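You operate a simulated robot arm through the tools that you are given. There is no shell and no other tool. Be economical: measure what you need, move in short steps, check, and stop when the job is done.

You run a simulated two-armed robot. Do the job below in one go: nothing can be reset, and whatever is moved stays where it is left.

Task
Pick up the grey bobbin from the top of the two boxes by the winder with one hand, pass it to the other hand and put it on the top of the green ledge. Fetch the pulley with the largest size on its label from the top of the white box by the aisle and set it on the top of the large brown box. Take the beige bobbin on the top of the brown-taped white box and put it away on the pockets of the turntable. Put the small yellow bobbin on the grey-top table. Put the purple cone on the top of the low steel stand away on the round plate of the yellow press. Put the blue cone tube on the top of the large brown box. Put the red brush on top of the grey steel case. Any order will do. Set down upright: small yellow bobbin, purple cone.

The check looks at the end state, three seconds after you hand in, the way a careful person would. Anything else that was tipped, shoved, dropped, spilled or broken makes it a failure.

Robot
Two 7-joint arms with fingered hands on one trunk, on a base that drives. Base frame: it is fixed to the floor where the robot stands at the start and does not move with it; the origin is under the middle of the robot, x ahead of it, y to its left, z up; the surface under the hand at the start is at about z = 1. Units: m, degrees, N and s.
The left shoulder is at the start at [0.07, 0.145, 1.187], the right one opposite. With the tool pointing down near the work surface each hand reaches from about 0.42 to 0.8 m from the robot's upright axis, wherever it stands, measured 20 degrees to its own side. Places, roughly: beige bobbin (5x5x17 cm) [-7.1, 1.3, 0.6]; blue cone tube (7x7x18 cm) [-4.6, 1.1, 0.7]; grey bobbin (5x5x17 cm) [0.7, 0, 1.1]; grey steel case (21x15x10 cm) [-9.1, -0.1, 0.9]; grey-top table [-9.2, -0.3, 0.8]; pockets of the turntable [1.8, -2.1, 0.6]; pulley [-7.25, 2.25, 0.5]; purple cone (10x10x17 cm) [-4.8, 1.1, 0.7]; red brush (12x5x6 cm) [-9, 0.1, 0.9]; round plate of the yellow press (15x15 cm) [-9.54, -2.46, 0.8]; small yellow bobbin [-5.75, 0.25, 0.75]; top of the green ledge [-1.6, 1.3, 1]; top of the large brown box [-7.8, 2, 1]. Payload 3.5 kg a hand.
The tool frame of a hand sits at the grasp point between the pads (the TCP): z along the fingers, y along the line on which they close. The tips reach 0.025 m beyond it. Largest opening 0.088 m; the body of the gripper starts 0.029 m behind the TCP. The gripper is a hand of 4 fingers: y runs from the thumb to the fingers, the wrist lies at [-0.013, -0.097, -0.162] in the tool frame, and closing takes about 1.5 s.
Orientation is that of the tool frame in the base frame, as a unit quaternion [w, x, y, z]. With the fingers straight down and the wrist toward the robot, the tool's x, y and z point along [0, 1, 0], [1, 0, 0] and [0, 0, -1] of the base frame.

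Tools
- The arms move only by the tool send_rows. It takes "left_series", "right_series" or both (then of equal length, played together; a hand with none holds still); each is a list of rows, each an object (a shift or turn left out is 0, a gripper value left out holds the last) with "dp": the shift along the base's x, y, z in m, a list of three; "turn": the turn, a rotation vector about the base's x, y, z in degrees, a list of three. In form: [{"dp": [dx, dy, dz], "turn": [ax, ay, az]}, ...]. A call has 1 to 12 rows; each row shifts and turns the commanded pose from where the row before left it. "left_grip" and "right_grip" are, for a hand that has rows, the closure in counts, from 0 (fully open) to 255 (shut), set as the call begins (left out, the last holds). Rows are played at 5 a second. More than 0.05 m and 8.6 degrees between two rows, or a gripper value outside its range, and nothing of the call is played. A pose out of reach is approached as far as the arm can. The call stops where the force on the tool passes 40 N (or 10 N more than at its start, if that is more) or the arm is blocked; 0.2 s more then pass. Each finger travels about 0.045 m/s and halts on what it meets, pressing with about 31 N; the grip force reading is that of the motor and also rises with nothing between the fingers. The clock runs only during rows and for 0.2 s after the last one: add rows that do not move to give the fingers time. It gives the time, the measured TCP pose, the force on the tool (base axes), the opening and the grip force at its end, in the units of the frame above (readings bear some noise), with the torque about the TCP (base axes, N m) and any sound that the robot's microphone picked up.
- Cameras (640 x 400 px; columns grow to the right, rows downward): "scene" is now at [0.1419, 0.0005, 1.5126]; the picture's right is [-0.01, -1.00, 0.00], its down [-0.51, 0.01, -0.86] and it looks along [0.86, -0.01, -0.51] (base axes); focal length 258 px, centre (320, 200). "left" rides on the left gripper at [-0.064, -0.083, -0.098] in its tool frame; the picture's right is [-0.62, -0.37, 0.69], its down [0.71, -0.63, 0.30] and it looks along [0.32, 0.68, 0.65] (tool axes); focal length 265 px, centre (320, 200). "right" rides on the right gripper at [0.064, -0.083, -0.098] in its tool frame; the picture's right is [-0.62, 0.37, -0.69], its down [-0.71, -0.63, 0.30] and it looks along [-0.32, 0.68, 0.65] (tool axes); focal length 265 px, centre (320, 200). There is no depth. A picture from a camera that has moved, and an enlarged one, comes with that camera's place and axes in the base frame and with its lens.
- get_image(camera): a new picture of that camera. The clock stands still meanwhile.
- lift_body(by): slides the trunk up (or, below 0, down) by that many m; the arms and the scene camera ride with it, the base frame stays. It gives what a move gives, with no picture.
- drive_base(legs): drives the robot by 1 to 6 legs, each [ahead, left, turn to the left] in m, m and degrees, along the robot's own axes; the way and the turn of a leg run together, so that a leg with both is an arc; at most 1.5 m and 180 degrees a leg. The arms and the cameras ride along, it lands a little off, and it stops where it bumps. It gives what a move gives.
- curl_fingers(index, middle, ring, thumb_bend, thumb_turn, hand): sets how far each is bent, from 0 (flat) to 1 (curled in); at 0.3 the hand is open as for a grip, at 0.7 the pads meet at the TCP. One left out holds its place. A second passes; each finger stops where it meets its share of the squeeze, and holds until it gets a number again. A gripper value or a shape takes the hand back. It gives what a move gives, with no picture; readings hold the bend of each and the force on the fingers (four entries, about 0 where the hand has none), thumb and palm. thumb_turn goes from beside the hand (0) to across from the fingers (1), as for a grip.
- preshape(shape, hand): the hand has 4 fingers and takes this shape, open, in about a second: jaw (thumb against the fingers, like two jaws); tri (thumb and two fingers); tip (a fingertip pinch); poke (one finger out to press); point (the index stretched); flat (the hand flat); cup (the hand cupped); fist (a fist). The gripper value then closes the fingers along that shape, each until it touches; the sizes above hold for jaw. It gives what a move gives, with no picture.
- turn_head(pan, tilt): turns the head with the scene camera to pan (to the left, within 86 degrees either way) and tilt (down, from -29 to 69), counted from straight ahead of the robot. It gives what a move gives.
- enlarge(camera, box): a new picture of the part [left, top, right, bottom] of that camera's present view, enlarged. The clock stands still meanwhile.
- sign_off(): hands the job in; it is judged then, once.

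Go step by step. Nothing tells you exact positions but the pictures and the camera data: compare them with the known pose of the tool, close in by small moves and look again before you grip or let go. The budget is 217 turns and 228 pictures, counting those below and the enlarged ones. Unless the task says otherwise, let go and move clear before handing in, and close with one line.

The tools are called after "Request:" as name(argument=value, ...) on one line, values as JSON. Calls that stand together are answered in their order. send_rows: Moves the arms, as the interface text tells. Its arguments: {"type":"object","properties":{"left_series":{"type":"array","items":{"type":"object","properties":{"dp":{"type":"array","items":{"type":"number"}},"turn":{"type":"array","items":{"type":"number"}}}}},"left_grip":{"type":"number"},"right_series":{"type":"array","items":{"type":"object","properties":{"dp":{"type":"array","items":{"type":"number"}},"turn":{"type":"array","items":{"type":"number"}}}}},"right_grip":{"type":"number"}},"required":[]} The other tools are called the same way: lift_body (by) slides the trunk up or down; preshape (shape, hand) gives the hand a shape; curl_fingers (index, middle, ring, thumb_bend, thumb_turn, hand) moves the fingers one by one; drive_base (legs) drives the base; turn_head (pan, tilt) turns the head that bears the scene camera; get_image (camera) takes a picture; enlarge (camera, box) takes an enlarged picture of a part of a camera's view; sign_off () hands the job in.

At the start:

```text
clock: 0.0
left_tool_pos: [0.498, 0.2589, 1.2695]
left_tool_rot: [-0.001, 0.706, 0.708, 0.001]
left_force: [0.2, -0.1, 0.2]
left_torque: [0.0, -0.03, 0.02]
left_opening: 0.0878
left_finger_force: 0.1
left_shape: jaw
left_bend: [0.3, 0.3, 0.3, 0.3, 0.98]
left_finger forces: [0.0, 0.1, 0.0, 0.0, 0.1, 0.0]
right_tool_pos: [0.4441, -0.1933, 1.3085]
right_tool_rot: [0.0, 0.707, 0.707, 0.0]
right_force: [-0.1, -0.2, -0.6]
right_torque: [-0.01, -0.03, 0.02]
right_opening: 0.0875
right_finger_force: 0.2
right_shape: jaw
right_bend: [0.3, 0.3, 0.3, 0.3, 0.98]
right_finger forces: [0.0, 0.0, 0.0, 0.0, 0.0, 0.1]
trunk travel left (down, up): [-0.75, 0.09]
robot x, y, heading: [0.0002, -0.0005, -0.1]
head pan, tilt: [-0.7, 30.9]
```

scene: 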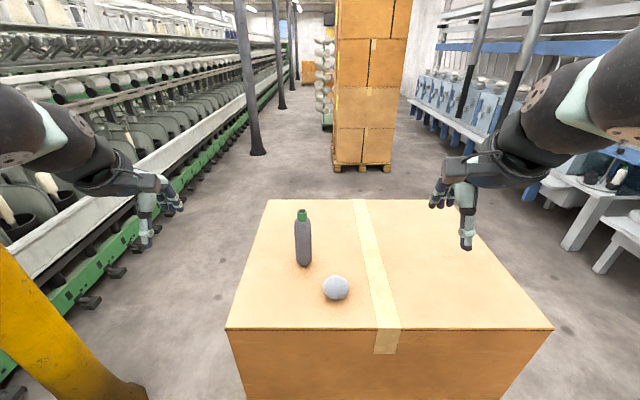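
right: 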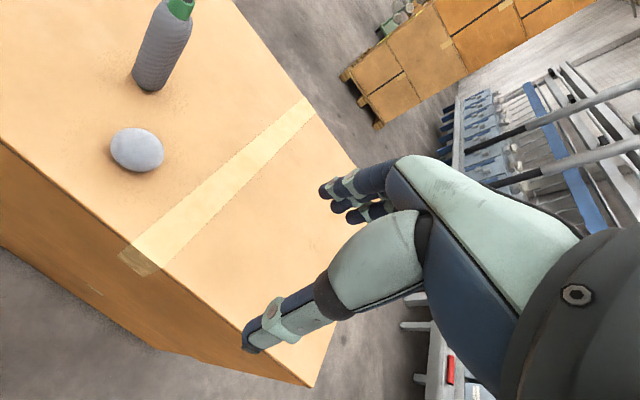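
left: 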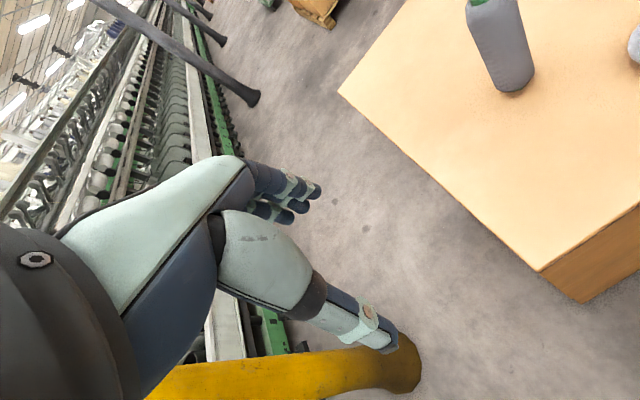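

I see the grey bobbin with its green tip standing at about (0.672, 0.038) on the box (top at z≈1.0), with a small ball in front of it. The left hand will take the bobbin from the side, so I first turn it level with the fingers pointing right, well clear of everything.

Request:
send_rows(left_series=[{"dp": [0.0158, -0.0036, -0.009], "turn": [-8.2, 0, 0]}, {"dp": [0.0158, -0.0036, -0.009], "turn": [-8.2, 0, 0]}, {"dp": [0.0158, -0.0036, -0.009], "turn": [-8.2, 0, 0]}, {"dp": [0.0158, -0.0036, -0.009], "turn": [-8.2, 0, 0]}, {"dp": [0.0158, -0.0036, -0.009], "turn": [-8.2, 0, 0]}, {"dp": [0.0158, -0.0036, -0.009], "turn": [-8.2, 0, 0]}, {"dp": [0.0158, -0.0036, -0.009], "turn": [-8.2, 0, 0]}, {"dp": [0.0158, -0.0036, -0.009], "turn": [-8.2, 0, 0]}, {"dp": [0.0158, -0.0036, -0.009], "turn": [-8.2, 0, 0]}, {"dp": [0.0158, -0.0036, -0.009], "turn": [-8.2, 0, 0]}, {"dp": [0.0158, -0.0036, -0.009], "turn": [-8, 0, 0]}])

Request:
get_image(camera="scene")

Request:
get_image(camera="left")

```text
clock: 2.4
left_tool_pos: [0.6729, 0.2198, 1.1679]
left_tool_rot: [-0.499, -0.499, -0.501, 0.501]
left_force: [0.5, -0.6, 1.0]
left_torque: [0.01, 0.0, 0.03]
left_opening: 0.0875
left_finger_force: 0.1
left_shape: jaw
left_bend: [0.3, 0.3, 0.3, 0.3, 0.98]
left_finger forces: [0.0, 0.0, 0.0, 0.1, 0.0, 0.0]
right_tool_pos: [0.4461, -0.1936, 1.3073]
right_tool_rot: [-0.001, 0.707, 0.707, -0.001]
right_force: [0.1, -0.4, 0.6]
right_torque: [-0.04, -0.02, 0.02]
right_opening: 0.0877
right_finger_force: 0.1
right_shape: jaw
right_bend: [0.3, 0.3, 0.3, 0.3, 0.98]
right_finger forces: [0.0, 0.1, 0.1, 0.0, 0.0, 0.1]
trunk travel left (down, up): [-0.75, 0.09]
robot x, y, heading: [-0.0051, 0.0002, 0.0]
head pan, tilt: [-0.7, 30.9]
```

```text
224 pictures are left
camera scene: at [0.144, 0.0005, 1.5125], right [-0.01, -1.0, 0.0], down [-0.51, 0.01, -0.86], along [0.86, -0.01, -0.51], focal length 258 px, centre (320, 200)
```

scene: 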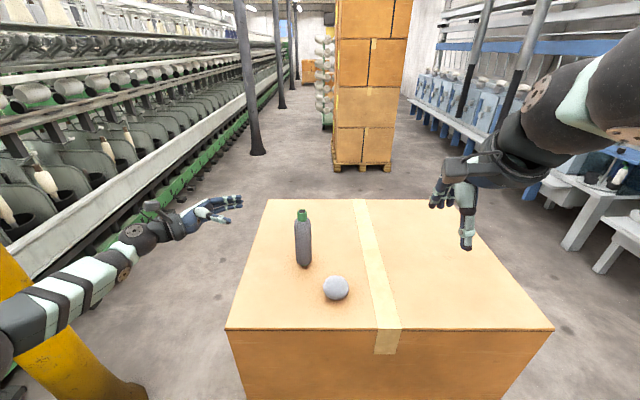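

```text
223 pictures are left
camera left: at [0.5902, 0.3181, 1.2333], right [-0.37, -0.69, 0.62], down [-0.63, -0.31, -0.71], along [0.68, -0.65, -0.33], focal length 265 px, centre (320, 200)
```

left: 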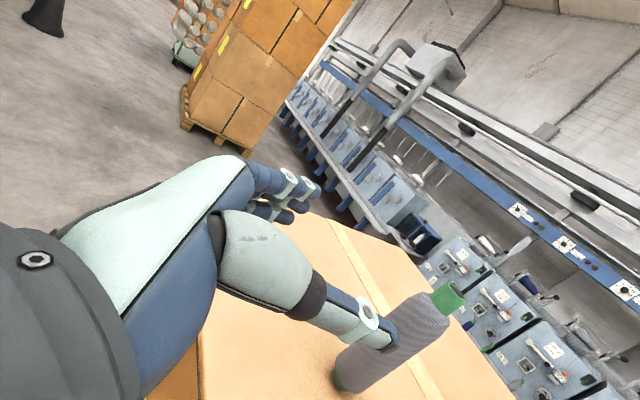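

The hand is level; the bobbin axis reads x≈0.66, y≈0.038. I lower to grip height and move in halfway, then look.

Request:
send_rows(left_series=[{"dp": [-0.004, 0, -0.034]}, {"dp": [-0.004, 0, -0.034]}, {"dp": [-0.005, 0, -0.034]}, {"dp": [0, -0.04, 0]}, {"dp": [0, -0.04, 0]}, {}])

Request:
get_image(camera="scene")

Request:
get_image(camera="left")

```text
clock: 3.8
left_tool_pos: [0.6584, 0.1413, 1.0697]
left_tool_rot: [-0.5, -0.499, -0.5, 0.501]
left_force: [0.3, -0.8, 0.4]
left_torque: [-0.01, 0.0, 0.0]
left_opening: 0.0876
left_finger_force: 0.0
left_shape: jaw
left_bend: [0.3, 0.3, 0.3, 0.3, 0.98]
left_finger forces: [0.1, 0.0, 0.1, 0.0, 0.0, 0.0]
right_tool_pos: [0.4436, -0.1921, 1.3094]
right_tool_rot: [0.0, 0.707, 0.707, -0.001]
right_force: [0.5, 0.5, 0.4]
right_torque: [0.01, 0.03, -0.02]
right_opening: 0.0877
right_finger_force: 0.0
right_shape: jaw
right_bend: [0.3, 0.3, 0.3, 0.3, 0.98]
right_finger forces: [0.1, 0.1, 0.0, 0.0, 0.1, 0.0]
trunk travel left (down, up): [-0.75, 0.09]
robot x, y, heading: [-0.0029, 0.0015, 0.0]
head pan, tilt: [-0.7, 30.9]
```

```text
222 pictures are left
camera scene: at [0.1417, 0.0019, 1.5127], right [-0.01, -1.0, 0.0], down [-0.51, 0.01, -0.86], along [0.86, -0.01, -0.51], focal length 258 px, centre (320, 200)
```

scene: 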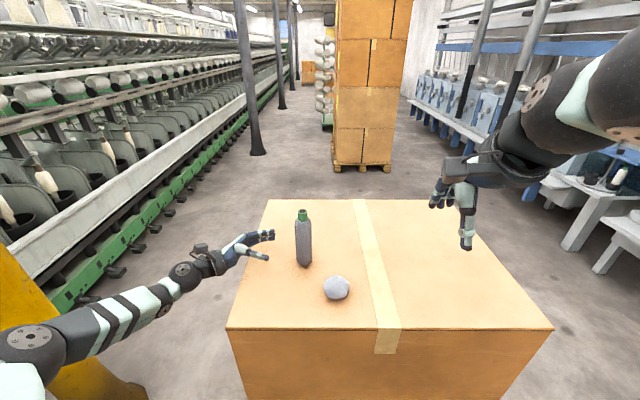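

```text
221 pictures are left
camera left: at [0.5748, 0.2405, 1.1342], right [-0.37, -0.69, 0.62], down [-0.63, -0.3, -0.71], along [0.68, -0.65, -0.33], focal length 265 px, centre (320, 200)
```

left: 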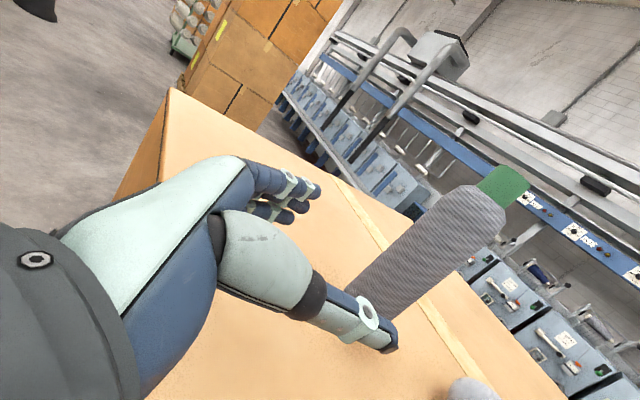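

The bobbin lies in line between thumb and fingers. I move in the last 10 cm and close.

Request:
send_rows(left_series=[{"dp": [0, -0.035, 0]}, {"dp": [0, -0.035, 0]}, {"dp": [0, -0.029, -0.003]}, {}])

Request:
get_image(camera="scene")

Request:
send_rows(left_series=[{}, {}, {}, {}, {}, {}, {}, {}, {}], left_grip=255)

Request:
enlarge(camera="scene", box=[220, 180, 420, 305])

```text
clock: 4.8
left_tool_pos: [0.6584, 0.0396, 1.0672]
left_tool_rot: [0.499, 0.5, 0.501, -0.5]
left_force: [-0.2, 0.8, -0.5]
left_torque: [0.0, 0.0, -0.02]
left_opening: 0.0878
left_finger_force: 0.0
left_shape: jaw
left_bend: [0.3, 0.3, 0.3, 0.3, 0.98]
left_finger forces: [0.0, 0.1, 0.0, 0.0, 0.0, 0.0]
right_tool_pos: [0.4438, -0.1924, 1.3087]
right_tool_rot: [0.0, 0.707, 0.707, 0.0]
right_force: [0.1, 0.0, -1.0]
right_torque: [0.02, -0.04, -0.01]
right_opening: 0.0876
right_finger_force: 0.1
right_shape: jaw
right_bend: [0.3, 0.3, 0.3, 0.3, 0.98]
right_finger forces: [0.0, 0.0, 0.0, 0.0, 0.0, 0.0]
trunk travel left (down, up): [-0.75, 0.09]
robot x, y, heading: [0.0039, -0.0021, -0.0]
head pan, tilt: [-0.7, 30.9]
```

```text
220 pictures are left
camera scene: at [0.1418, 0.0008, 1.5126], right [-0.01, -1.0, 0.0], down [-0.51, 0.01, -0.86], along [0.86, -0.01, -0.51], focal length 258 px, centre (320, 200)
```

scene: 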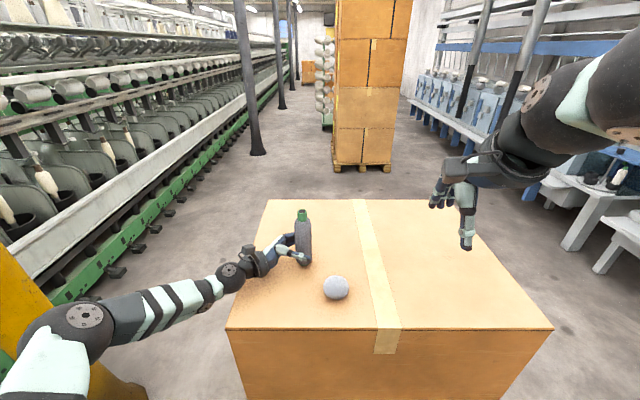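

```text
clock: 6.8
left_tool_pos: [0.6581, 0.0393, 1.0667]
left_tool_rot: [0.498, 0.5, 0.501, -0.5]
left_force: [-1.4, -0.4, -0.1]
left_torque: [0.01, -0.01, -0.01]
left_opening: 0.026
left_finger_force: 30.7
left_shape: jaw
left_bend: [0.75, 0.74, 0.56, 0.8, 1.0]
left_finger forces: [20.2, 4.1, 3.4, 0.0, 27.4, 0.0]
right_tool_pos: [0.4442, -0.1933, 1.3078]
right_tool_rot: [0.0, 0.707, 0.707, -0.001]
right_force: [-0.6, 0.4, 0.3]
right_torque: [0.01, 0.03, -0.02]
right_opening: 0.0878
right_finger_force: 0.0
right_shape: jaw
right_bend: [0.3, 0.3, 0.3, 0.3, 0.98]
right_finger forces: [0.0, 0.0, 0.0, 0.0, 0.0, 0.0]
trunk travel left (down, up): [-0.75, 0.09]
robot x, y, heading: [-0.0039, -0.0011, 0.1]
head pan, tilt: [-0.7, 30.9]
```

```text
3.20 times, centred on (320, 242) of scene
camera zoom: at [0.1422, 0.0005, 1.5126], right [-0.01, -1.0, 0.0], down [-0.51, 0.01, -0.86], along [0.86, -0.01, -0.51], focal length 826 px, centre (320, 64)
```

zoom: 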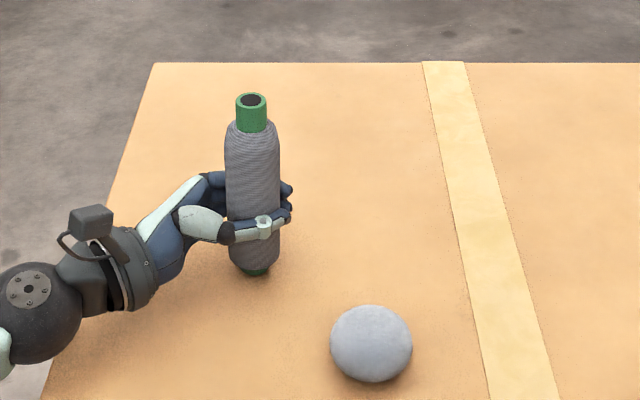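

The grip holds. I lift the bobbin 10 cm while the right hand rises to come over it.

Request:
send_rows(left_series=[{"dp": [0, 0, 0.02]}, {"dp": [0, 0, 0.04]}, {"dp": [0, 0, 0.04]}, {"dp": [0, 0, 0.0]}, {"dp": [0, 0, 0.0]}, {"dp": [0, 0, 0.0]}, {}], right_series=[{"dp": [0, 0, 0.03]}, {"dp": [0, 0, 0.04]}, {"dp": [0, 0, 0.04]}, {"dp": [0.04, 0.02, 0]}, {"dp": [0.04, 0.02, 0]}, {"dp": [0.03, 0.02, 0]}, {}])

Request:
get_image(camera="scene")

Request:
get_image(camera="right")

```text
clock: 8.4
left_tool_pos: [0.66, 0.042, 1.1628]
left_tool_rot: [0.499, 0.5, 0.501, -0.5]
left_force: [0.0, -1.0, -1.5]
left_torque: [-0.01, -0.01, -0.03]
left_opening: 0.0259
left_finger_force: 31.2
left_shape: jaw
left_bend: [0.75, 0.74, 0.56, 0.8, 1.0]
left_finger forces: [19.9, 4.1, 3.5, 0.0, 27.2, 0.1]
right_tool_pos: [0.5598, -0.1342, 1.419]
right_tool_rot: [0.0, 0.707, 0.707, 0.0]
right_force: [0.3, 1.0, 0.5]
right_torque: [0.0, 0.01, 0.03]
right_opening: 0.0877
right_finger_force: 0.0
right_shape: jaw
right_bend: [0.3, 0.3, 0.3, 0.3, 0.98]
right_finger forces: [0.1, 0.0, 0.0, 0.1, 0.1, 0.0]
right hand out of reach, approached as far as the arm can: row 3
trunk travel left (down, up): [-0.75, 0.09]
robot x, y, heading: [0.0003, 0.0021, 0.2]
head pan, tilt: [-0.7, 30.9]
```

```text
218 pictures are left
camera scene: at [0.1417, 0.0002, 1.5127], right [-0.01, -1.0, 0.0], down [-0.51, 0.01, -0.86], along [0.86, -0.01, -0.51], focal length 258 px, centre (320, 200)
```

scene: 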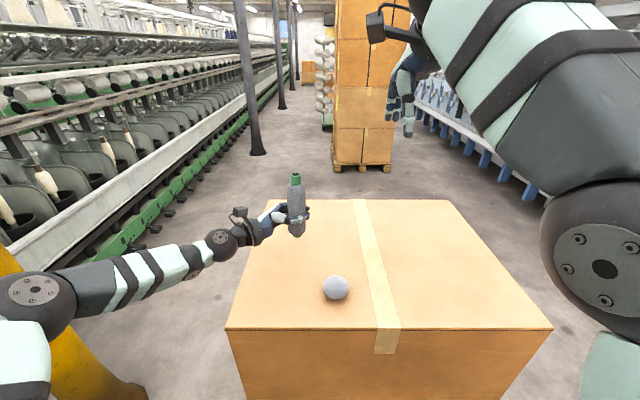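

```text
217 pictures are left
camera right: at [0.4763, -0.0689, 1.5171], right [0.37, -0.62, 0.69], down [-0.63, -0.71, -0.3], along [0.68, -0.32, -0.65], focal length 265 px, centre (320, 200)
```

right: 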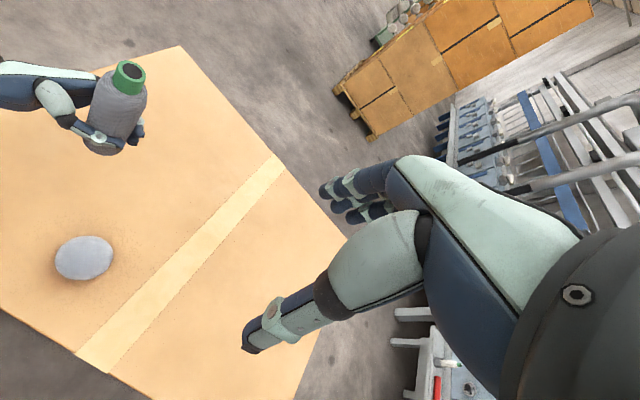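

The bobbin hangs free with its top near z≈1.27. I bring the right hand above it and check the alignment.

Request:
send_rows(right_series=[{"dp": [0.024, 0.045, 0]}, {"dp": [0.024, 0.045, 0]}, {"dp": [0.024, 0.045, -0.015]}, {"dp": [0.023, 0.046, -0.025]}, {}])

Request:
get_image(camera="scene")

Request:
get_image(camera="right")

```text
refused: row 1 steps farther than a row can; nothing moved
```

```text
216 pictures are left
camera scene: at [0.1417, 0.0002, 1.5127], right [-0.01, -1.0, 0.0], down [-0.51, 0.01, -0.86], along [0.86, -0.01, -0.51], focal length 258 px, centre (320, 200)
```

scene: 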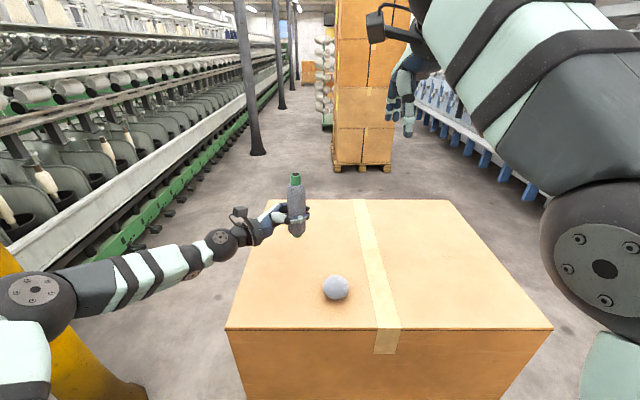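

```text
215 pictures are left
camera right: at [0.4763, -0.0689, 1.5171], right [0.37, -0.62, 0.69], down [-0.63, -0.71, -0.3], along [0.68, -0.32, -0.65], focal length 265 px, centre (320, 200)
```

right: 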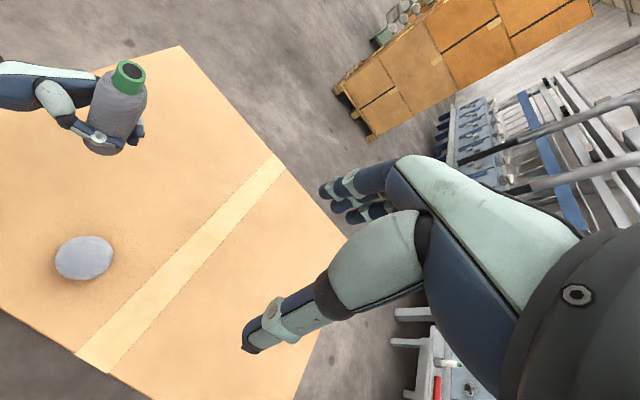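

The step was too long; I split it into smaller rows.

Request:
send_rows(right_series=[{"dp": [0.019, 0.036, 0]}, {"dp": [0.019, 0.036, 0]}, {"dp": [0.019, 0.036, -0.01]}, {"dp": [0.019, 0.036, -0.015]}, {"dp": [0.019, 0.037, -0.015]}, {}])

Request:
get_image(camera="scene")

Request:
get_image(camera="right")

```text
clock: 9.8
left_tool_pos: [0.6578, 0.04, 1.1652]
left_tool_rot: [0.5, 0.501, 0.501, -0.499]
left_force: [-0.4, -0.1, -1.7]
left_torque: [0.02, 0.01, -0.04]
left_opening: 0.0259
left_finger_force: 30.6
left_shape: jaw
left_bend: [0.75, 0.74, 0.56, 0.8, 1.0]
left_finger forces: [20.0, 4.1, 3.4, 0.1, 27.4, 0.0]
right_tool_pos: [0.6022, -0.0011, 1.3683]
right_tool_rot: [0.0, 0.707, 0.707, 0.001]
right_force: [-0.1, 0.5, -0.8]
right_torque: [0.0, -0.02, 0.02]
right_opening: 0.0879
right_finger_force: 0.1
right_shape: jaw
right_bend: [0.3, 0.3, 0.3, 0.3, 0.98]
right_finger forces: [0.0, 0.0, 0.0, 0.0, 0.1, 0.0]
right hand out of reach, approached as far as the arm can: row 2, 3, 4, 5
trunk travel left (down, up): [-0.75, 0.09]
robot x, y, heading: [-0.0005, 0.0007, 0.0]
head pan, tilt: [-0.7, 30.9]
```

```text
214 pictures are left
camera scene: at [0.1407, 0.0, 1.5128], right [-0.01, -1.0, 0.0], down [-0.51, 0.01, -0.86], along [0.86, -0.01, -0.51], focal length 258 px, centre (320, 200)
```

scene: 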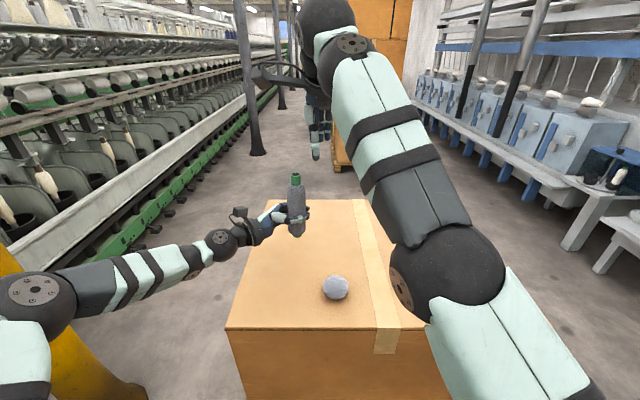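

```text
213 pictures are left
camera right: at [0.5183, 0.0649, 1.4655], right [0.37, -0.62, 0.69], down [-0.63, -0.71, -0.31], along [0.68, -0.32, -0.65], focal length 265 px, centre (320, 200)
```

right: 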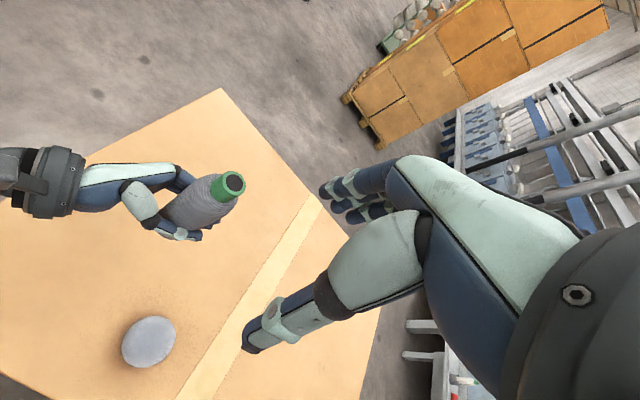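

The right arm is at its reach limit there, so I bring the bobbin nearer and toward the middle instead.

Request:
send_rows(left_series=[{"dp": [-0.03, -0.012, 0]}, {"dp": [-0.03, -0.012, 0]}, {"dp": [-0.03, -0.012, 0]}, {"dp": [-0.03, -0.014, 0]}, {}, {}], right_series=[{"dp": [-0.03, -0.015, 0]}, {"dp": [-0.03, -0.015, 0]}, {"dp": [-0.03, -0.015, 0]}, {"dp": [-0.02, -0.01, 0]}, {}, {}])

Request:
get_image(camera="scene")

Request:
get_image(camera="right")

```text
clock: 11.2
left_tool_pos: [0.5393, -0.0096, 1.1658]
left_tool_rot: [-0.5, -0.5, -0.5, 0.5]
left_force: [0.2, 0.7, -0.8]
left_torque: [-0.01, 0.02, 0.03]
left_opening: 0.0259
left_finger_force: 30.9
left_shape: jaw
left_bend: [0.75, 0.74, 0.56, 0.8, 1.0]
left_finger forces: [19.9, 3.8, 3.4, 0.0, 27.4, 0.0]
right_tool_pos: [0.5025, -0.0581, 1.3721]
right_tool_rot: [0.001, 0.707, 0.707, 0.0]
right_force: [-0.1, -0.3, -0.2]
right_torque: [0.0, -0.03, 0.03]
right_opening: 0.088
right_finger_force: 0.0
right_shape: jaw
right_bend: [0.3, 0.3, 0.3, 0.3, 0.98]
right_finger forces: [0.1, 0.0, 0.1, 0.0, 0.1, 0.0]
right hand out of reach, approached as far as the arm can: row 1
trunk travel left (down, up): [-0.75, 0.09]
robot x, y, heading: [-0.0028, 0.0027, -0.0]
head pan, tilt: [-0.7, 30.9]
```

```text
212 pictures are left
camera scene: at [0.1407, 0.0012, 1.5128], right [-0.01, -1.0, 0.0], down [-0.51, 0.01, -0.86], along [0.86, -0.01, -0.51], focal length 258 px, centre (320, 200)
```

scene: 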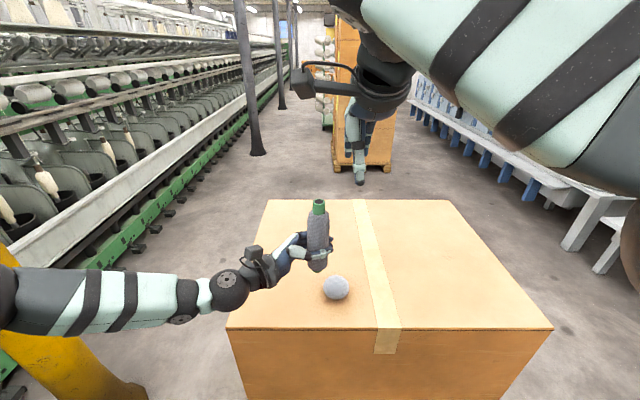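

```text
211 pictures are left
camera right: at [0.4177, 0.0071, 1.4699], right [0.37, -0.62, 0.69], down [-0.63, -0.71, -0.3], along [0.68, -0.33, -0.65], focal length 265 px, centre (320, 200)
```

right: 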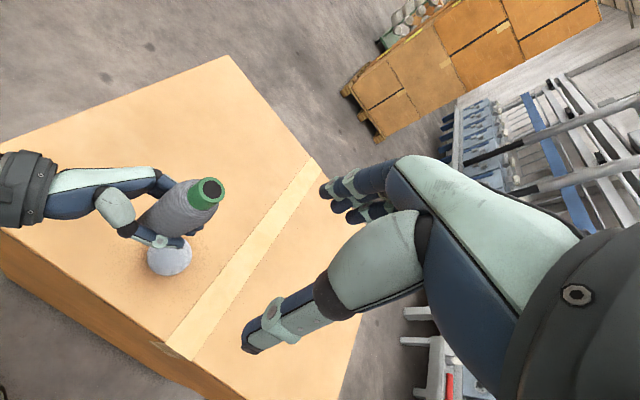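

Bobbin top now at about (0.539, -0.005, 1.268). I centre the right hand above it and descend partway.

Request:
send_rows(right_series=[{"dp": [0.018, 0.026, 0]}, {"dp": [0.018, 0.027, 0]}, {}, {"dp": [0, 0, -0.03]}, {}])

Request:
get_image(camera="scene")

Request:
get_image(camera="right")

Request:
get_image(camera="left")

```text
clock: 12.4
left_tool_pos: [0.5404, -0.0085, 1.1639]
left_tool_rot: [-0.5, -0.5, -0.5, 0.501]
left_force: [0.1, 0.5, -0.7]
left_torque: [0.01, 0.01, 0.03]
left_opening: 0.0259
left_finger_force: 31.4
left_shape: jaw
left_bend: [0.75, 0.74, 0.56, 0.8, 1.0]
left_finger forces: [19.9, 3.9, 3.5, 0.0, 27.2, 0.0]
right_tool_pos: [0.54, -0.0047, 1.344]
right_tool_rot: [0.001, 0.707, 0.708, -0.001]
right_force: [0.4, -0.4, -0.9]
right_torque: [0.0, 0.03, 0.01]
right_opening: 0.0881
right_finger_force: 0.2
right_shape: jaw
right_bend: [0.3, 0.3, 0.3, 0.3, 0.98]
right_finger forces: [0.0, 0.1, 0.0, 0.0, 0.1, 0.0]
trunk travel left (down, up): [-0.75, 0.09]
robot x, y, heading: [0.0006, 0.0027, 0.4]
head pan, tilt: [-0.7, 30.9]
```

```text
210 pictures are left
camera scene: at [0.1421, 0.0014, 1.5126], right [-0.01, -1.0, 0.0], down [-0.51, 0.01, -0.86], along [0.86, -0.01, -0.51], focal length 258 px, centre (320, 200)
```

scene: 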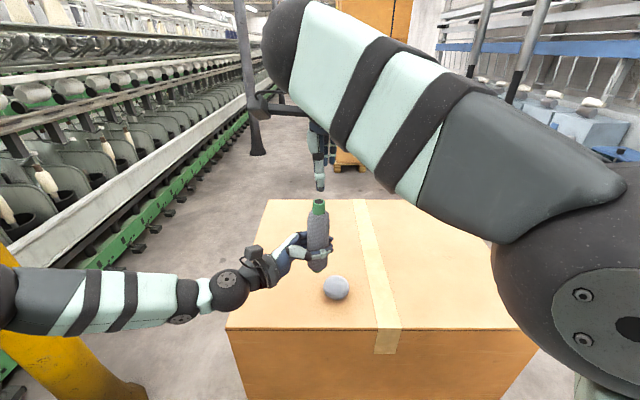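

```text
209 pictures are left
camera right: at [0.455, 0.0597, 1.4403], right [0.37, -0.62, 0.69], down [-0.63, -0.71, -0.3], along [0.68, -0.33, -0.65], focal length 265 px, centre (320, 200)
```

right: 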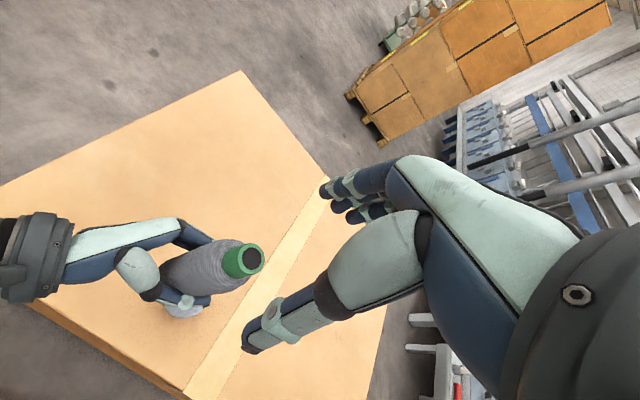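

```text
208 pictures are left
camera left: at [0.4575, 0.0903, 1.2287], right [-0.37, -0.69, 0.62], down [-0.63, -0.3, -0.71], along [0.68, -0.65, -0.33], focal length 265 px, centre (320, 200)
```

left: 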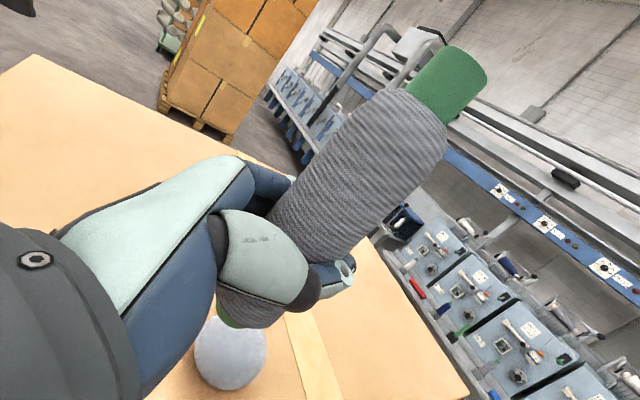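

Aligned within a few millimetres. I descend around the bobbin's top and close the right hand.

Request:
send_rows(right_series=[{"dp": [-0.002, 0.004, -0.03]}, {"dp": [0, 0, -0.03]}, {"dp": [0, 0, -0.03]}, {"dp": [0, 0, -0.013]}, {}])

Request:
get_image(camera="right")

Request:
get_image(camera="left")

```text
clock: 13.6
left_tool_pos: [0.5403, -0.0087, 1.1643]
left_tool_rot: [0.499, 0.5, 0.501, -0.5]
left_force: [0.6, 0.2, -1.1]
left_torque: [-0.06, 0.05, 0.0]
left_opening: 0.0257
left_finger_force: 31.1
left_shape: jaw
left_bend: [0.75, 0.74, 0.56, 0.8, 1.0]
left_finger forces: [19.8, 3.8, 3.4, 0.1, 27.3, 0.0]
right_tool_pos: [0.5358, -0.0038, 1.2385]
right_tool_rot: [0.0, 0.707, 0.707, -0.001]
right_force: [0.3, -0.1, -0.3]
right_torque: [0.02, 0.0, 0.0]
right_opening: 0.0881
right_finger_force: 0.0
right_shape: jaw
right_bend: [0.3, 0.3, 0.3, 0.3, 0.98]
right_finger forces: [0.0, 0.0, 0.1, 0.0, 0.0, 0.0]
trunk travel left (down, up): [-0.75, 0.09]
robot x, y, heading: [-0.0003, 0.0002, 0.0]
head pan, tilt: [-0.7, 30.9]
```

```text
207 pictures are left
camera right: at [0.4521, 0.0626, 1.336], right [0.37, -0.62, 0.69], down [-0.63, -0.71, -0.3], along [0.68, -0.32, -0.65], focal length 265 px, centre (320, 200)
```

right: 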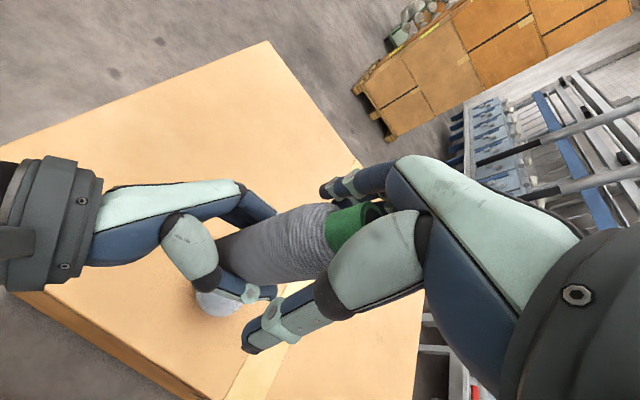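

```text
206 pictures are left
camera left: at [0.4573, 0.0897, 1.2288], right [-0.37, -0.69, 0.62], down [-0.63, -0.3, -0.71], along [0.68, -0.65, -0.33], focal length 265 px, centre (320, 200)
```

left: 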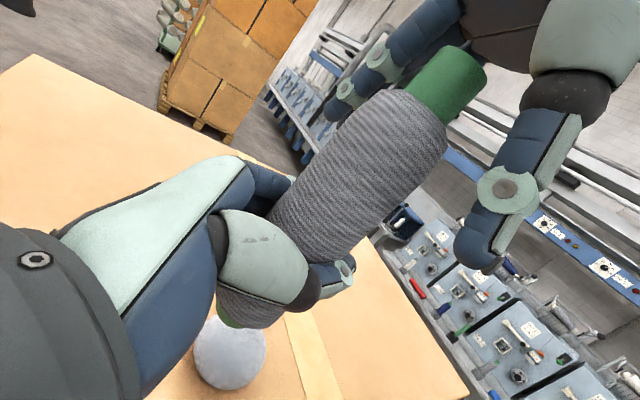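

Thumb and fingers straddle the upper bobbin cleanly. Closing the right hand.

Request:
send_rows(right_series=[{}, {}, {}, {}, {}, {}, {}, {}, {}], right_grip=255)

Request:
get_image(camera="left")

```text
clock: 15.6
left_tool_pos: [0.5401, -0.0093, 1.1638]
left_tool_rot: [0.5, 0.5, 0.501, -0.5]
left_force: [0.8, 0.9, -1.1]
left_torque: [-0.01, 0.05, -0.04]
left_opening: 0.0258
left_finger_force: 31.4
left_shape: jaw
left_bend: [0.75, 0.74, 0.57, 0.8, 1.0]
left_finger forces: [21.6, 3.7, 3.5, 0.0, 27.1, 0.1]
right_tool_pos: [0.5368, -0.0028, 1.239]
right_tool_rot: [0.0, 0.707, 0.707, 0.0]
right_force: [-1.2, 0.0, -0.2]
right_torque: [0.0, 0.08, 0.02]
right_opening: 0.0374
right_finger_force: 30.9
right_shape: jaw
right_bend: [0.74, 0.42, 0.45, 0.75, 1.0]
right_finger forces: [16.3, 9.1, 0.0, 0.0, 26.6, 0.0]
trunk travel left (down, up): [-0.75, 0.09]
robot x, y, heading: [-0.0003, -0.0019, 0.1]
head pan, tilt: [-0.7, 30.9]
```

```text
205 pictures are left
camera left: at [0.4575, 0.0896, 1.2288], right [-0.37, -0.69, 0.62], down [-0.63, -0.3, -0.71], along [0.68, -0.65, -0.33], focal length 265 px, centre (320, 200)
```

left: 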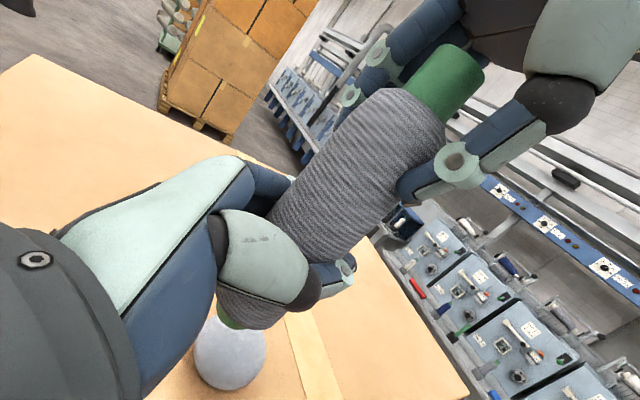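

The right hand holds it. I open the left and back it away.

Request:
send_rows(left_series=[{}, {}, {}, {}, {}, {}, {"dp": [0, 0.03, 0]}, {"dp": [0, 0.04, 0]}, {"dp": [0, 0.04, 0]}, {"dp": [0, 0.04, 0]}, {"dp": [0, 0.04, 0]}], left_grip=0)

Request:
get_image(camera="scene")

Request:
get_image(camera="right")

```text
clock: 18.0
left_tool_pos: [0.5402, 0.1824, 1.1657]
left_tool_rot: [0.499, 0.5, 0.501, -0.5]
left_force: [-0.7, -0.2, -0.1]
left_torque: [0.0, 0.0, -0.01]
left_opening: 0.0881
left_finger_force: 0.0
left_shape: jaw
left_bend: [0.3, 0.3, 0.3, 0.3, 0.98]
left_finger forces: [0.0, 0.0, 0.0, 0.1, 0.1, 0.0]
right_tool_pos: [0.536, 0.0004, 1.2397]
right_tool_rot: [0.001, 0.707, 0.708, 0.0]
right_force: [0.0, -0.7, -0.3]
right_torque: [-0.02, 0.01, -0.03]
right_opening: 0.0375
right_finger_force: 31.0
right_shape: jaw
right_bend: [0.74, 0.42, 0.45, 0.75, 1.0]
right_finger forces: [16.8, 9.7, 0.0, 0.0, 26.3, 0.1]
trunk travel left (down, up): [-0.75, 0.09]
robot x, y, heading: [0.0009, 0.0001, -0.2]
head pan, tilt: [-0.7, 30.9]
```

```text
204 pictures are left
camera scene: at [0.1416, 0.0025, 1.5127], right [-0.01, -1.0, 0.0], down [-0.51, 0.01, -0.86], along [0.86, -0.01, -0.51], focal length 258 px, centre (320, 200)
```

scene: 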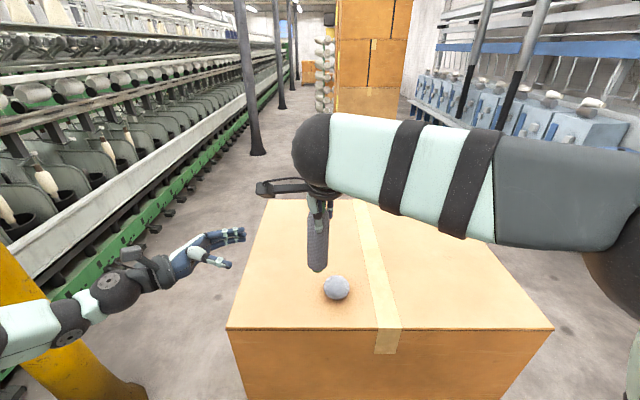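

```text
203 pictures are left
camera right: at [0.4517, 0.0643, 1.3364], right [0.37, -0.62, 0.69], down [-0.63, -0.71, -0.3], along [0.68, -0.33, -0.65], focal length 265 px, centre (320, 200)
```

right: 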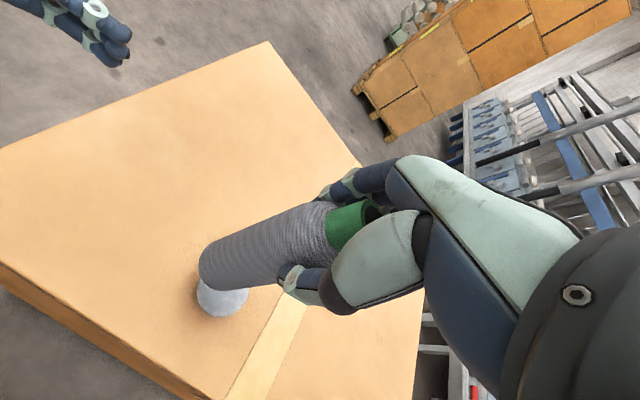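

Handover done. I raise and pull in both hands before driving, turning the left hand downward again, then look around.

Request:
send_rows(left_series=[{"dp": [-0.01, 0.005, 0.015], "turn": [8.2, 0, 0]}, {"dp": [-0.01, 0.005, 0.015], "turn": [8.2, 0, 0]}, {"dp": [-0.01, 0.005, 0.015], "turn": [8.2, 0, 0]}, {"dp": [-0.01, 0.005, 0.015], "turn": [8.2, 0, 0]}, {"dp": [-0.01, 0.005, 0.015], "turn": [8.2, 0, 0]}, {"dp": [-0.01, 0.005, 0.015], "turn": [8.2, 0, 0]}, {"dp": [-0.01, 0.005, 0.015], "turn": [8.2, 0, 0]}, {"dp": [-0.01, 0.005, 0.01], "turn": [8.2, 0, 0]}, {"dp": [-0.01, 0.005, 0], "turn": [8.2, 0, 0]}, {"turn": [8.2, 0, 0]}, {"turn": [8, 0, 0]}], right_series=[{"dp": [0, 0, 0.01]}, {"dp": [0, 0, 0.03]}, {"dp": [-0.005, -0.03, 0.02]}, {"dp": [-0.01, -0.03, 0]}, {"dp": [-0.015, -0.03, 0]}, {"dp": [-0.015, -0.03, 0]}, {"dp": [-0.015, -0.03, 0]}, {"dp": [-0.015, -0.03, 0]}, {"dp": [0, -0.02, 0]}, {}, {}])

Request:
turn_head(pan=-85, tilt=20)

Request:
get_image(camera="scene")

Request:
turn_head(pan=85, tilt=20)

Request:
get_image(camera="scene")

```text
clock: 20.4
left_tool_pos: [0.4688, 0.2436, 1.2829]
left_tool_rot: [0.002, 0.705, 0.709, -0.006]
left_force: [-0.1, 0.7, -0.2]
left_torque: [-0.02, 0.04, -0.02]
left_opening: 0.0878
left_finger_force: 0.0
left_shape: jaw
left_bend: [0.3, 0.3, 0.3, 0.3, 0.98]
left_finger forces: [0.1, 0.1, 0.1, 0.0, 0.1, 0.0]
left hand out of reach, approached as far as the arm can: row 10, 11
right_tool_pos: [0.4619, -0.2018, 1.3013]
right_tool_rot: [0.0, 0.707, 0.707, 0.0]
right_force: [0.1, -0.4, -1.2]
right_torque: [0.0, -0.01, 0.0]
right_opening: 0.0375
right_finger_force: 31.1
right_shape: jaw
right_bend: [0.74, 0.42, 0.45, 0.75, 1.0]
right_finger forces: [16.9, 9.7, 0.0, 0.0, 26.2, 0.0]
trunk travel left (down, up): [-0.75, 0.09]
robot x, y, heading: [-0.0014, 0.0026, 0.1]
head pan, tilt: [-0.7, 30.9]
```

```text
clock: 22.0
left_tool_pos: [0.4689, 0.2407, 1.2842]
left_tool_rot: [0.004, 0.707, 0.707, -0.004]
left_force: [-0.6, -0.7, 0.9]
left_torque: [0.0, 0.0, 0.0]
left_opening: 0.0878
left_finger_force: 0.1
left_shape: jaw
left_bend: [0.3, 0.3, 0.3, 0.3, 0.98]
left_finger forces: [0.0, 0.0, 0.0, 0.1, 0.1, 0.0]
right_tool_pos: [0.4608, -0.2013, 1.3016]
right_tool_rot: [0.0, 0.707, 0.707, 0.001]
right_force: [0.3, -1.2, -0.6]
right_torque: [0.0, 0.0, -0.04]
right_opening: 0.0375
right_finger_force: 31.1
right_shape: jaw
right_bend: [0.74, 0.42, 0.45, 0.75, 1.0]
right_finger forces: [17.0, 9.7, 0.0, 0.0, 26.3, 0.0]
trunk travel left (down, up): [-0.75, 0.09]
robot x, y, heading: [0.0014, -0.0021, -0.0]
head pan, tilt: [-85.0, 20.0]
```

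```text
202 pictures are left
camera scene: at [0.0602, -0.0913, 1.5301], right [-1.0, -0.09, 0.0], down [-0.03, 0.34, -0.94], along [0.08, -0.94, -0.34], focal length 258 px, centre (320, 200)
```

scene: 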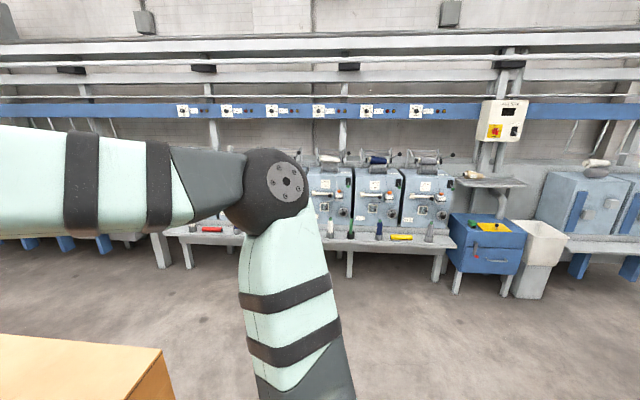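

```text
clock: 24.6
left_tool_pos: [0.4683, 0.2419, 1.2828]
left_tool_rot: [0.003, 0.706, 0.709, -0.005]
left_force: [0.5, 0.2, 0.0]
left_torque: [0.0, 0.0, 0.0]
left_opening: 0.0876
left_finger_force: 0.1
left_shape: jaw
left_bend: [0.3, 0.3, 0.3, 0.3, 0.98]
left_finger forces: [0.1, 0.1, 0.0, 0.0, 0.0, 0.0]
right_tool_pos: [0.4606, -0.2021, 1.3]
right_tool_rot: [0.0, 0.707, 0.707, 0.001]
right_force: [0.1, -1.0, -1.4]
right_torque: [0.0, 0.02, 0.02]
right_opening: 0.0375
right_finger_force: 30.8
right_shape: jaw
right_bend: [0.74, 0.42, 0.45, 0.75, 1.0]
right_finger forces: [16.9, 9.6, 0.0, 0.1, 26.2, 0.0]
trunk travel left (down, up): [-0.75, 0.09]
robot x, y, heading: [-0.0001, -0.0045, 0.1]
head pan, tilt: [85.0, 20.0]
```

```text
201 pictures are left
camera scene: at [0.0602, 0.0942, 1.5301], right [1.0, -0.09, 0.0], down [-0.03, -0.34, -0.94], along [0.08, 0.94, -0.34], focal length 258 px, centre (320, 200)
```

scene: 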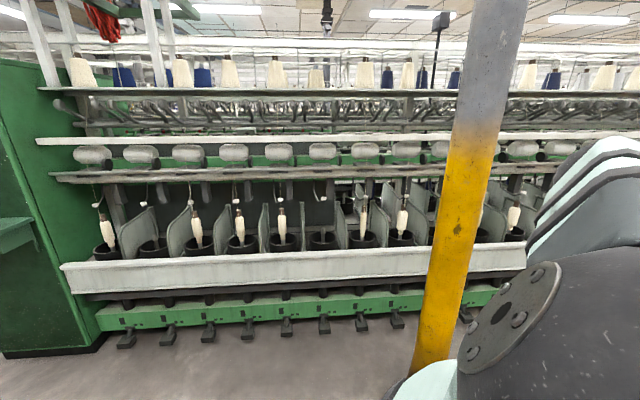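

The green cabinet with its little ledge is on the left wall around (-1.5, 1.3). I back away from the box, turn left and look along the aisle.

Request:
drive_base(legs=[[-0.6, 0, 0], [0, 0, 90]])

Request:
turn_head(pan=60, tilt=20)

Request:
get_image(camera="scene")

Request:
turn_head(pan=10, tilt=20)

Request:
get_image(camera="scene")

```text
clock: 31.8
left_tool_pos: [-0.8539, 0.4621, 1.2842]
left_tool_rot: [0.006, -0.01, 1.0, -0.001]
left_force: [0.1, 0.0, 0.3]
left_torque: [-0.03, 0.0, -0.04]
left_opening: 0.0878
left_finger_force: 0.0
left_shape: jaw
left_bend: [0.3, 0.3, 0.3, 0.3, 0.98]
left_finger forces: [0.1, 0.1, 0.1, 0.1, 0.0, 0.1]
right_tool_pos: [-0.4091, 0.4619, 1.2999]
right_tool_rot: [0.0, -0.009, 1.0, 0.0]
right_force: [-0.2, -0.8, -2.0]
right_torque: [0.02, -0.03, 0.02]
right_opening: 0.0373
right_finger_force: 31.0
right_shape: jaw
right_bend: [0.74, 0.42, 0.45, 0.75, 1.0]
right_finger forces: [16.8, 9.5, 0.0, 0.0, 26.0, 0.0]
trunk travel left (down, up): [-0.75, 0.09]
robot x, y, heading: [-0.6033, -0.0008, 90.8]
head pan, tilt: [85.0, 20.0]
```

```text
clock: 32.7
left_tool_pos: [-0.8527, 0.4636, 1.2838]
left_tool_rot: [0.008, -0.01, 1.0, -0.001]
left_force: [-0.6, -0.5, -0.3]
left_torque: [-0.01, -0.02, -0.01]
left_opening: 0.0877
left_finger_force: 0.1
left_shape: jaw
left_bend: [0.3, 0.3, 0.3, 0.3, 0.98]
left_finger forces: [0.1, 0.1, 0.0, 0.0, 0.1, 0.0]
right_tool_pos: [-0.4105, 0.4626, 1.3014]
right_tool_rot: [0.0, -0.008, 1.0, 0.001]
right_force: [0.3, -0.1, -2.2]
right_torque: [-0.02, -0.02, 0.01]
right_opening: 0.0372
right_finger_force: 30.8
right_shape: jaw
right_bend: [0.74, 0.42, 0.45, 0.75, 1.0]
right_finger forces: [16.8, 9.6, 0.0, 0.0, 26.0, 0.0]
trunk travel left (down, up): [-0.75, 0.09]
robot x, y, heading: [-0.6019, -0.0035, 91.0]
head pan, tilt: [60.0, 20.0]
```

```text
200 pictures are left
camera scene: at [-0.6847, 0.095, 1.5301], right [0.49, 0.87, 0.0], down [0.3, -0.17, -0.94], along [-0.82, 0.46, -0.34], focal length 258 px, centre (320, 200)
```

scene: 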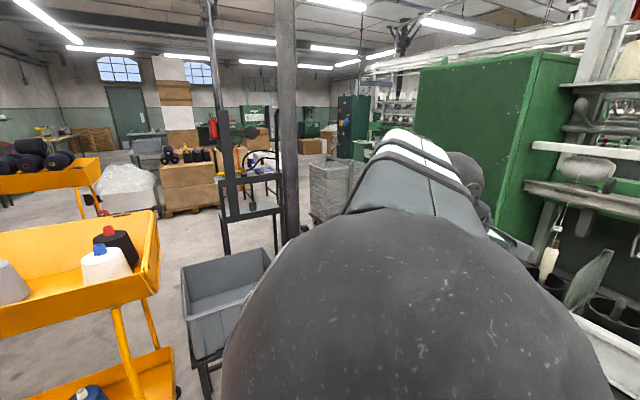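

```text
clock: 33.9
left_tool_pos: [-0.8539, 0.463, 1.2848]
left_tool_rot: [0.006, -0.01, 1.0, -0.001]
left_force: [0.3, -0.2, 1.1]
left_torque: [0.01, 0.01, 0.01]
left_opening: 0.0878
left_finger_force: 0.1
left_shape: jaw
left_bend: [0.3, 0.3, 0.3, 0.3, 0.98]
left_finger forces: [0.0, 0.0, 0.1, 0.1, 0.0, 0.0]
right_tool_pos: [-0.4091, 0.4631, 1.3016]
right_tool_rot: [-0.001, -0.008, 1.0, -0.001]
right_force: [0.1, 0.0, -1.5]
right_torque: [0.01, -0.03, 0.0]
right_opening: 0.0373
right_finger_force: 30.6
right_shape: jaw
right_bend: [0.74, 0.42, 0.45, 0.75, 1.0]
right_finger forces: [16.9, 9.5, 0.1, 0.0, 26.0, 0.0]
trunk travel left (down, up): [-0.75, 0.09]
robot x, y, heading: [-0.6051, -0.0016, 91.0]
head pan, tilt: [10.0, 20.0]
```

```text
199 pictures are left
camera scene: at [-0.621, 0.1413, 1.5301], right [0.98, 0.19, 0.0], down [0.07, -0.34, -0.94], along [-0.18, 0.92, -0.34], focal length 258 px, centre (320, 200)
```

scene: 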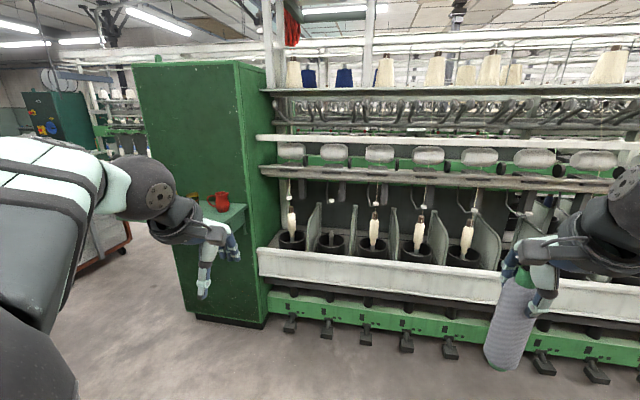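

A grey bin trolley stands near (-2, 0.2), so I approach the ledge in short legs, staying to its right, and look again.

Request:
drive_base(legs=[[0.45, 0, 0], [0, 0.5, 0]])

Request:
turn_head(pan=0, tilt=35)

Request:
get_image(camera="scene")

Request:
turn_head(pan=40, tilt=50)

Request:
get_image(camera="scene")

```text
clock: 39.1
left_tool_pos: [-1.3508, 0.9122, 1.2845]
left_tool_rot: [0.007, -0.007, 1.0, -0.001]
left_force: [1.1, -0.8, -0.3]
left_torque: [-0.02, 0.04, -0.03]
left_opening: 0.0876
left_finger_force: 0.0
left_shape: jaw
left_bend: [0.3, 0.3, 0.3, 0.3, 0.98]
left_finger forces: [0.1, 0.0, 0.1, 0.0, 0.0, 0.0]
right_tool_pos: [-0.9073, 0.9097, 1.3005]
right_tool_rot: [-0.001, -0.005, 1.0, -0.001]
right_force: [0.0, -0.4, -1.5]
right_torque: [-0.02, -0.01, 0.0]
right_opening: 0.0373
right_finger_force: 31.2
right_shape: jaw
right_bend: [0.74, 0.42, 0.45, 0.75, 1.0]
right_finger forces: [16.8, 9.5, 0.1, 0.1, 26.1, 0.1]
trunk travel left (down, up): [-0.75, 0.09]
robot x, y, heading: [-1.1031, 0.451, 90.6]
head pan, tilt: [10.0, 20.0]
```

```text
clock: 39.9
left_tool_pos: [-1.3545, 0.9109, 1.284]
left_tool_rot: [0.008, -0.007, 1.0, -0.001]
left_force: [0.0, 0.6, -0.1]
left_torque: [0.02, -0.04, -0.03]
left_opening: 0.0876
left_finger_force: 0.1
left_shape: jaw
left_bend: [0.3, 0.3, 0.3, 0.3, 0.98]
left_finger forces: [0.0, 0.1, 0.1, 0.1, 0.0, 0.0]
right_tool_pos: [-0.9102, 0.9085, 1.301]
right_tool_rot: [0.0, -0.005, 1.0, 0.0]
right_force: [0.2, -0.5, -1.8]
right_torque: [0.0, 0.0, 0.0]
right_opening: 0.0373
right_finger_force: 31.1
right_shape: jaw
right_bend: [0.74, 0.42, 0.45, 0.75, 1.0]
right_finger forces: [16.8, 9.5, 0.0, 0.1, 26.1, 0.0]
trunk travel left (down, up): [-0.75, 0.09]
robot x, y, heading: [-1.1044, 0.4495, 90.5]
head pan, tilt: [0.0, 35.0]
```

```text
198 pictures are left
camera scene: at [-1.1065, 0.5862, 1.5063], right [1.0, 0.01, 0.0], down [0.01, -0.57, -0.82], along [-0.01, 0.82, -0.57], focal length 258 px, centre (320, 200)
```

scene: 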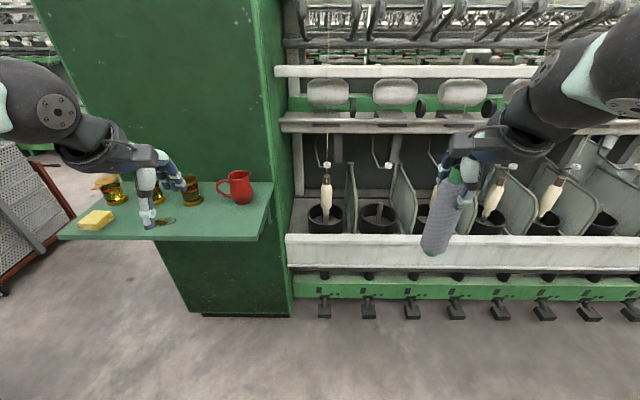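

```text
clock: 41.0
left_tool_pos: [-1.3531, 0.9101, 1.284]
left_tool_rot: [0.007, -0.007, 1.0, -0.001]
left_force: [0.2, 0.3, -0.2]
left_torque: [-0.03, -0.01, 0.07]
left_opening: 0.0879
left_finger_force: 0.1
left_shape: jaw
left_bend: [0.3, 0.3, 0.3, 0.3, 0.98]
left_finger forces: [0.0, 0.0, 0.1, 0.0, 0.0, 0.1]
right_tool_pos: [-0.91, 0.9108, 1.3003]
right_tool_rot: [0.0, -0.006, 1.0, 0.0]
right_force: [-0.5, 0.9, -0.4]
right_torque: [0.03, -0.02, -0.01]
right_opening: 0.0373
right_finger_force: 30.9
right_shape: jaw
right_bend: [0.74, 0.42, 0.45, 0.75, 1.0]
right_finger forces: [16.8, 9.5, 0.0, 0.1, 26.0, 0.0]
trunk travel left (down, up): [-0.75, 0.09]
robot x, y, heading: [-1.1071, 0.4455, 90.6]
head pan, tilt: [40.0, 50.0]
```

```text
197 pictures are left
camera scene: at [-1.1549, 0.5567, 1.4845], right [0.76, 0.65, 0.0], down [0.5, -0.58, -0.64], along [-0.42, 0.49, -0.77], focal length 258 px, centre (320, 200)
```

scene: 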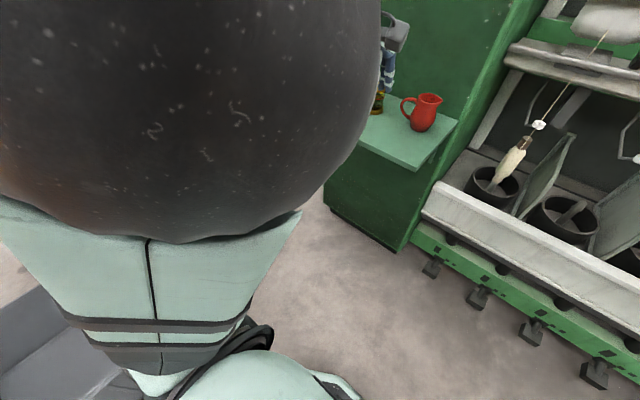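

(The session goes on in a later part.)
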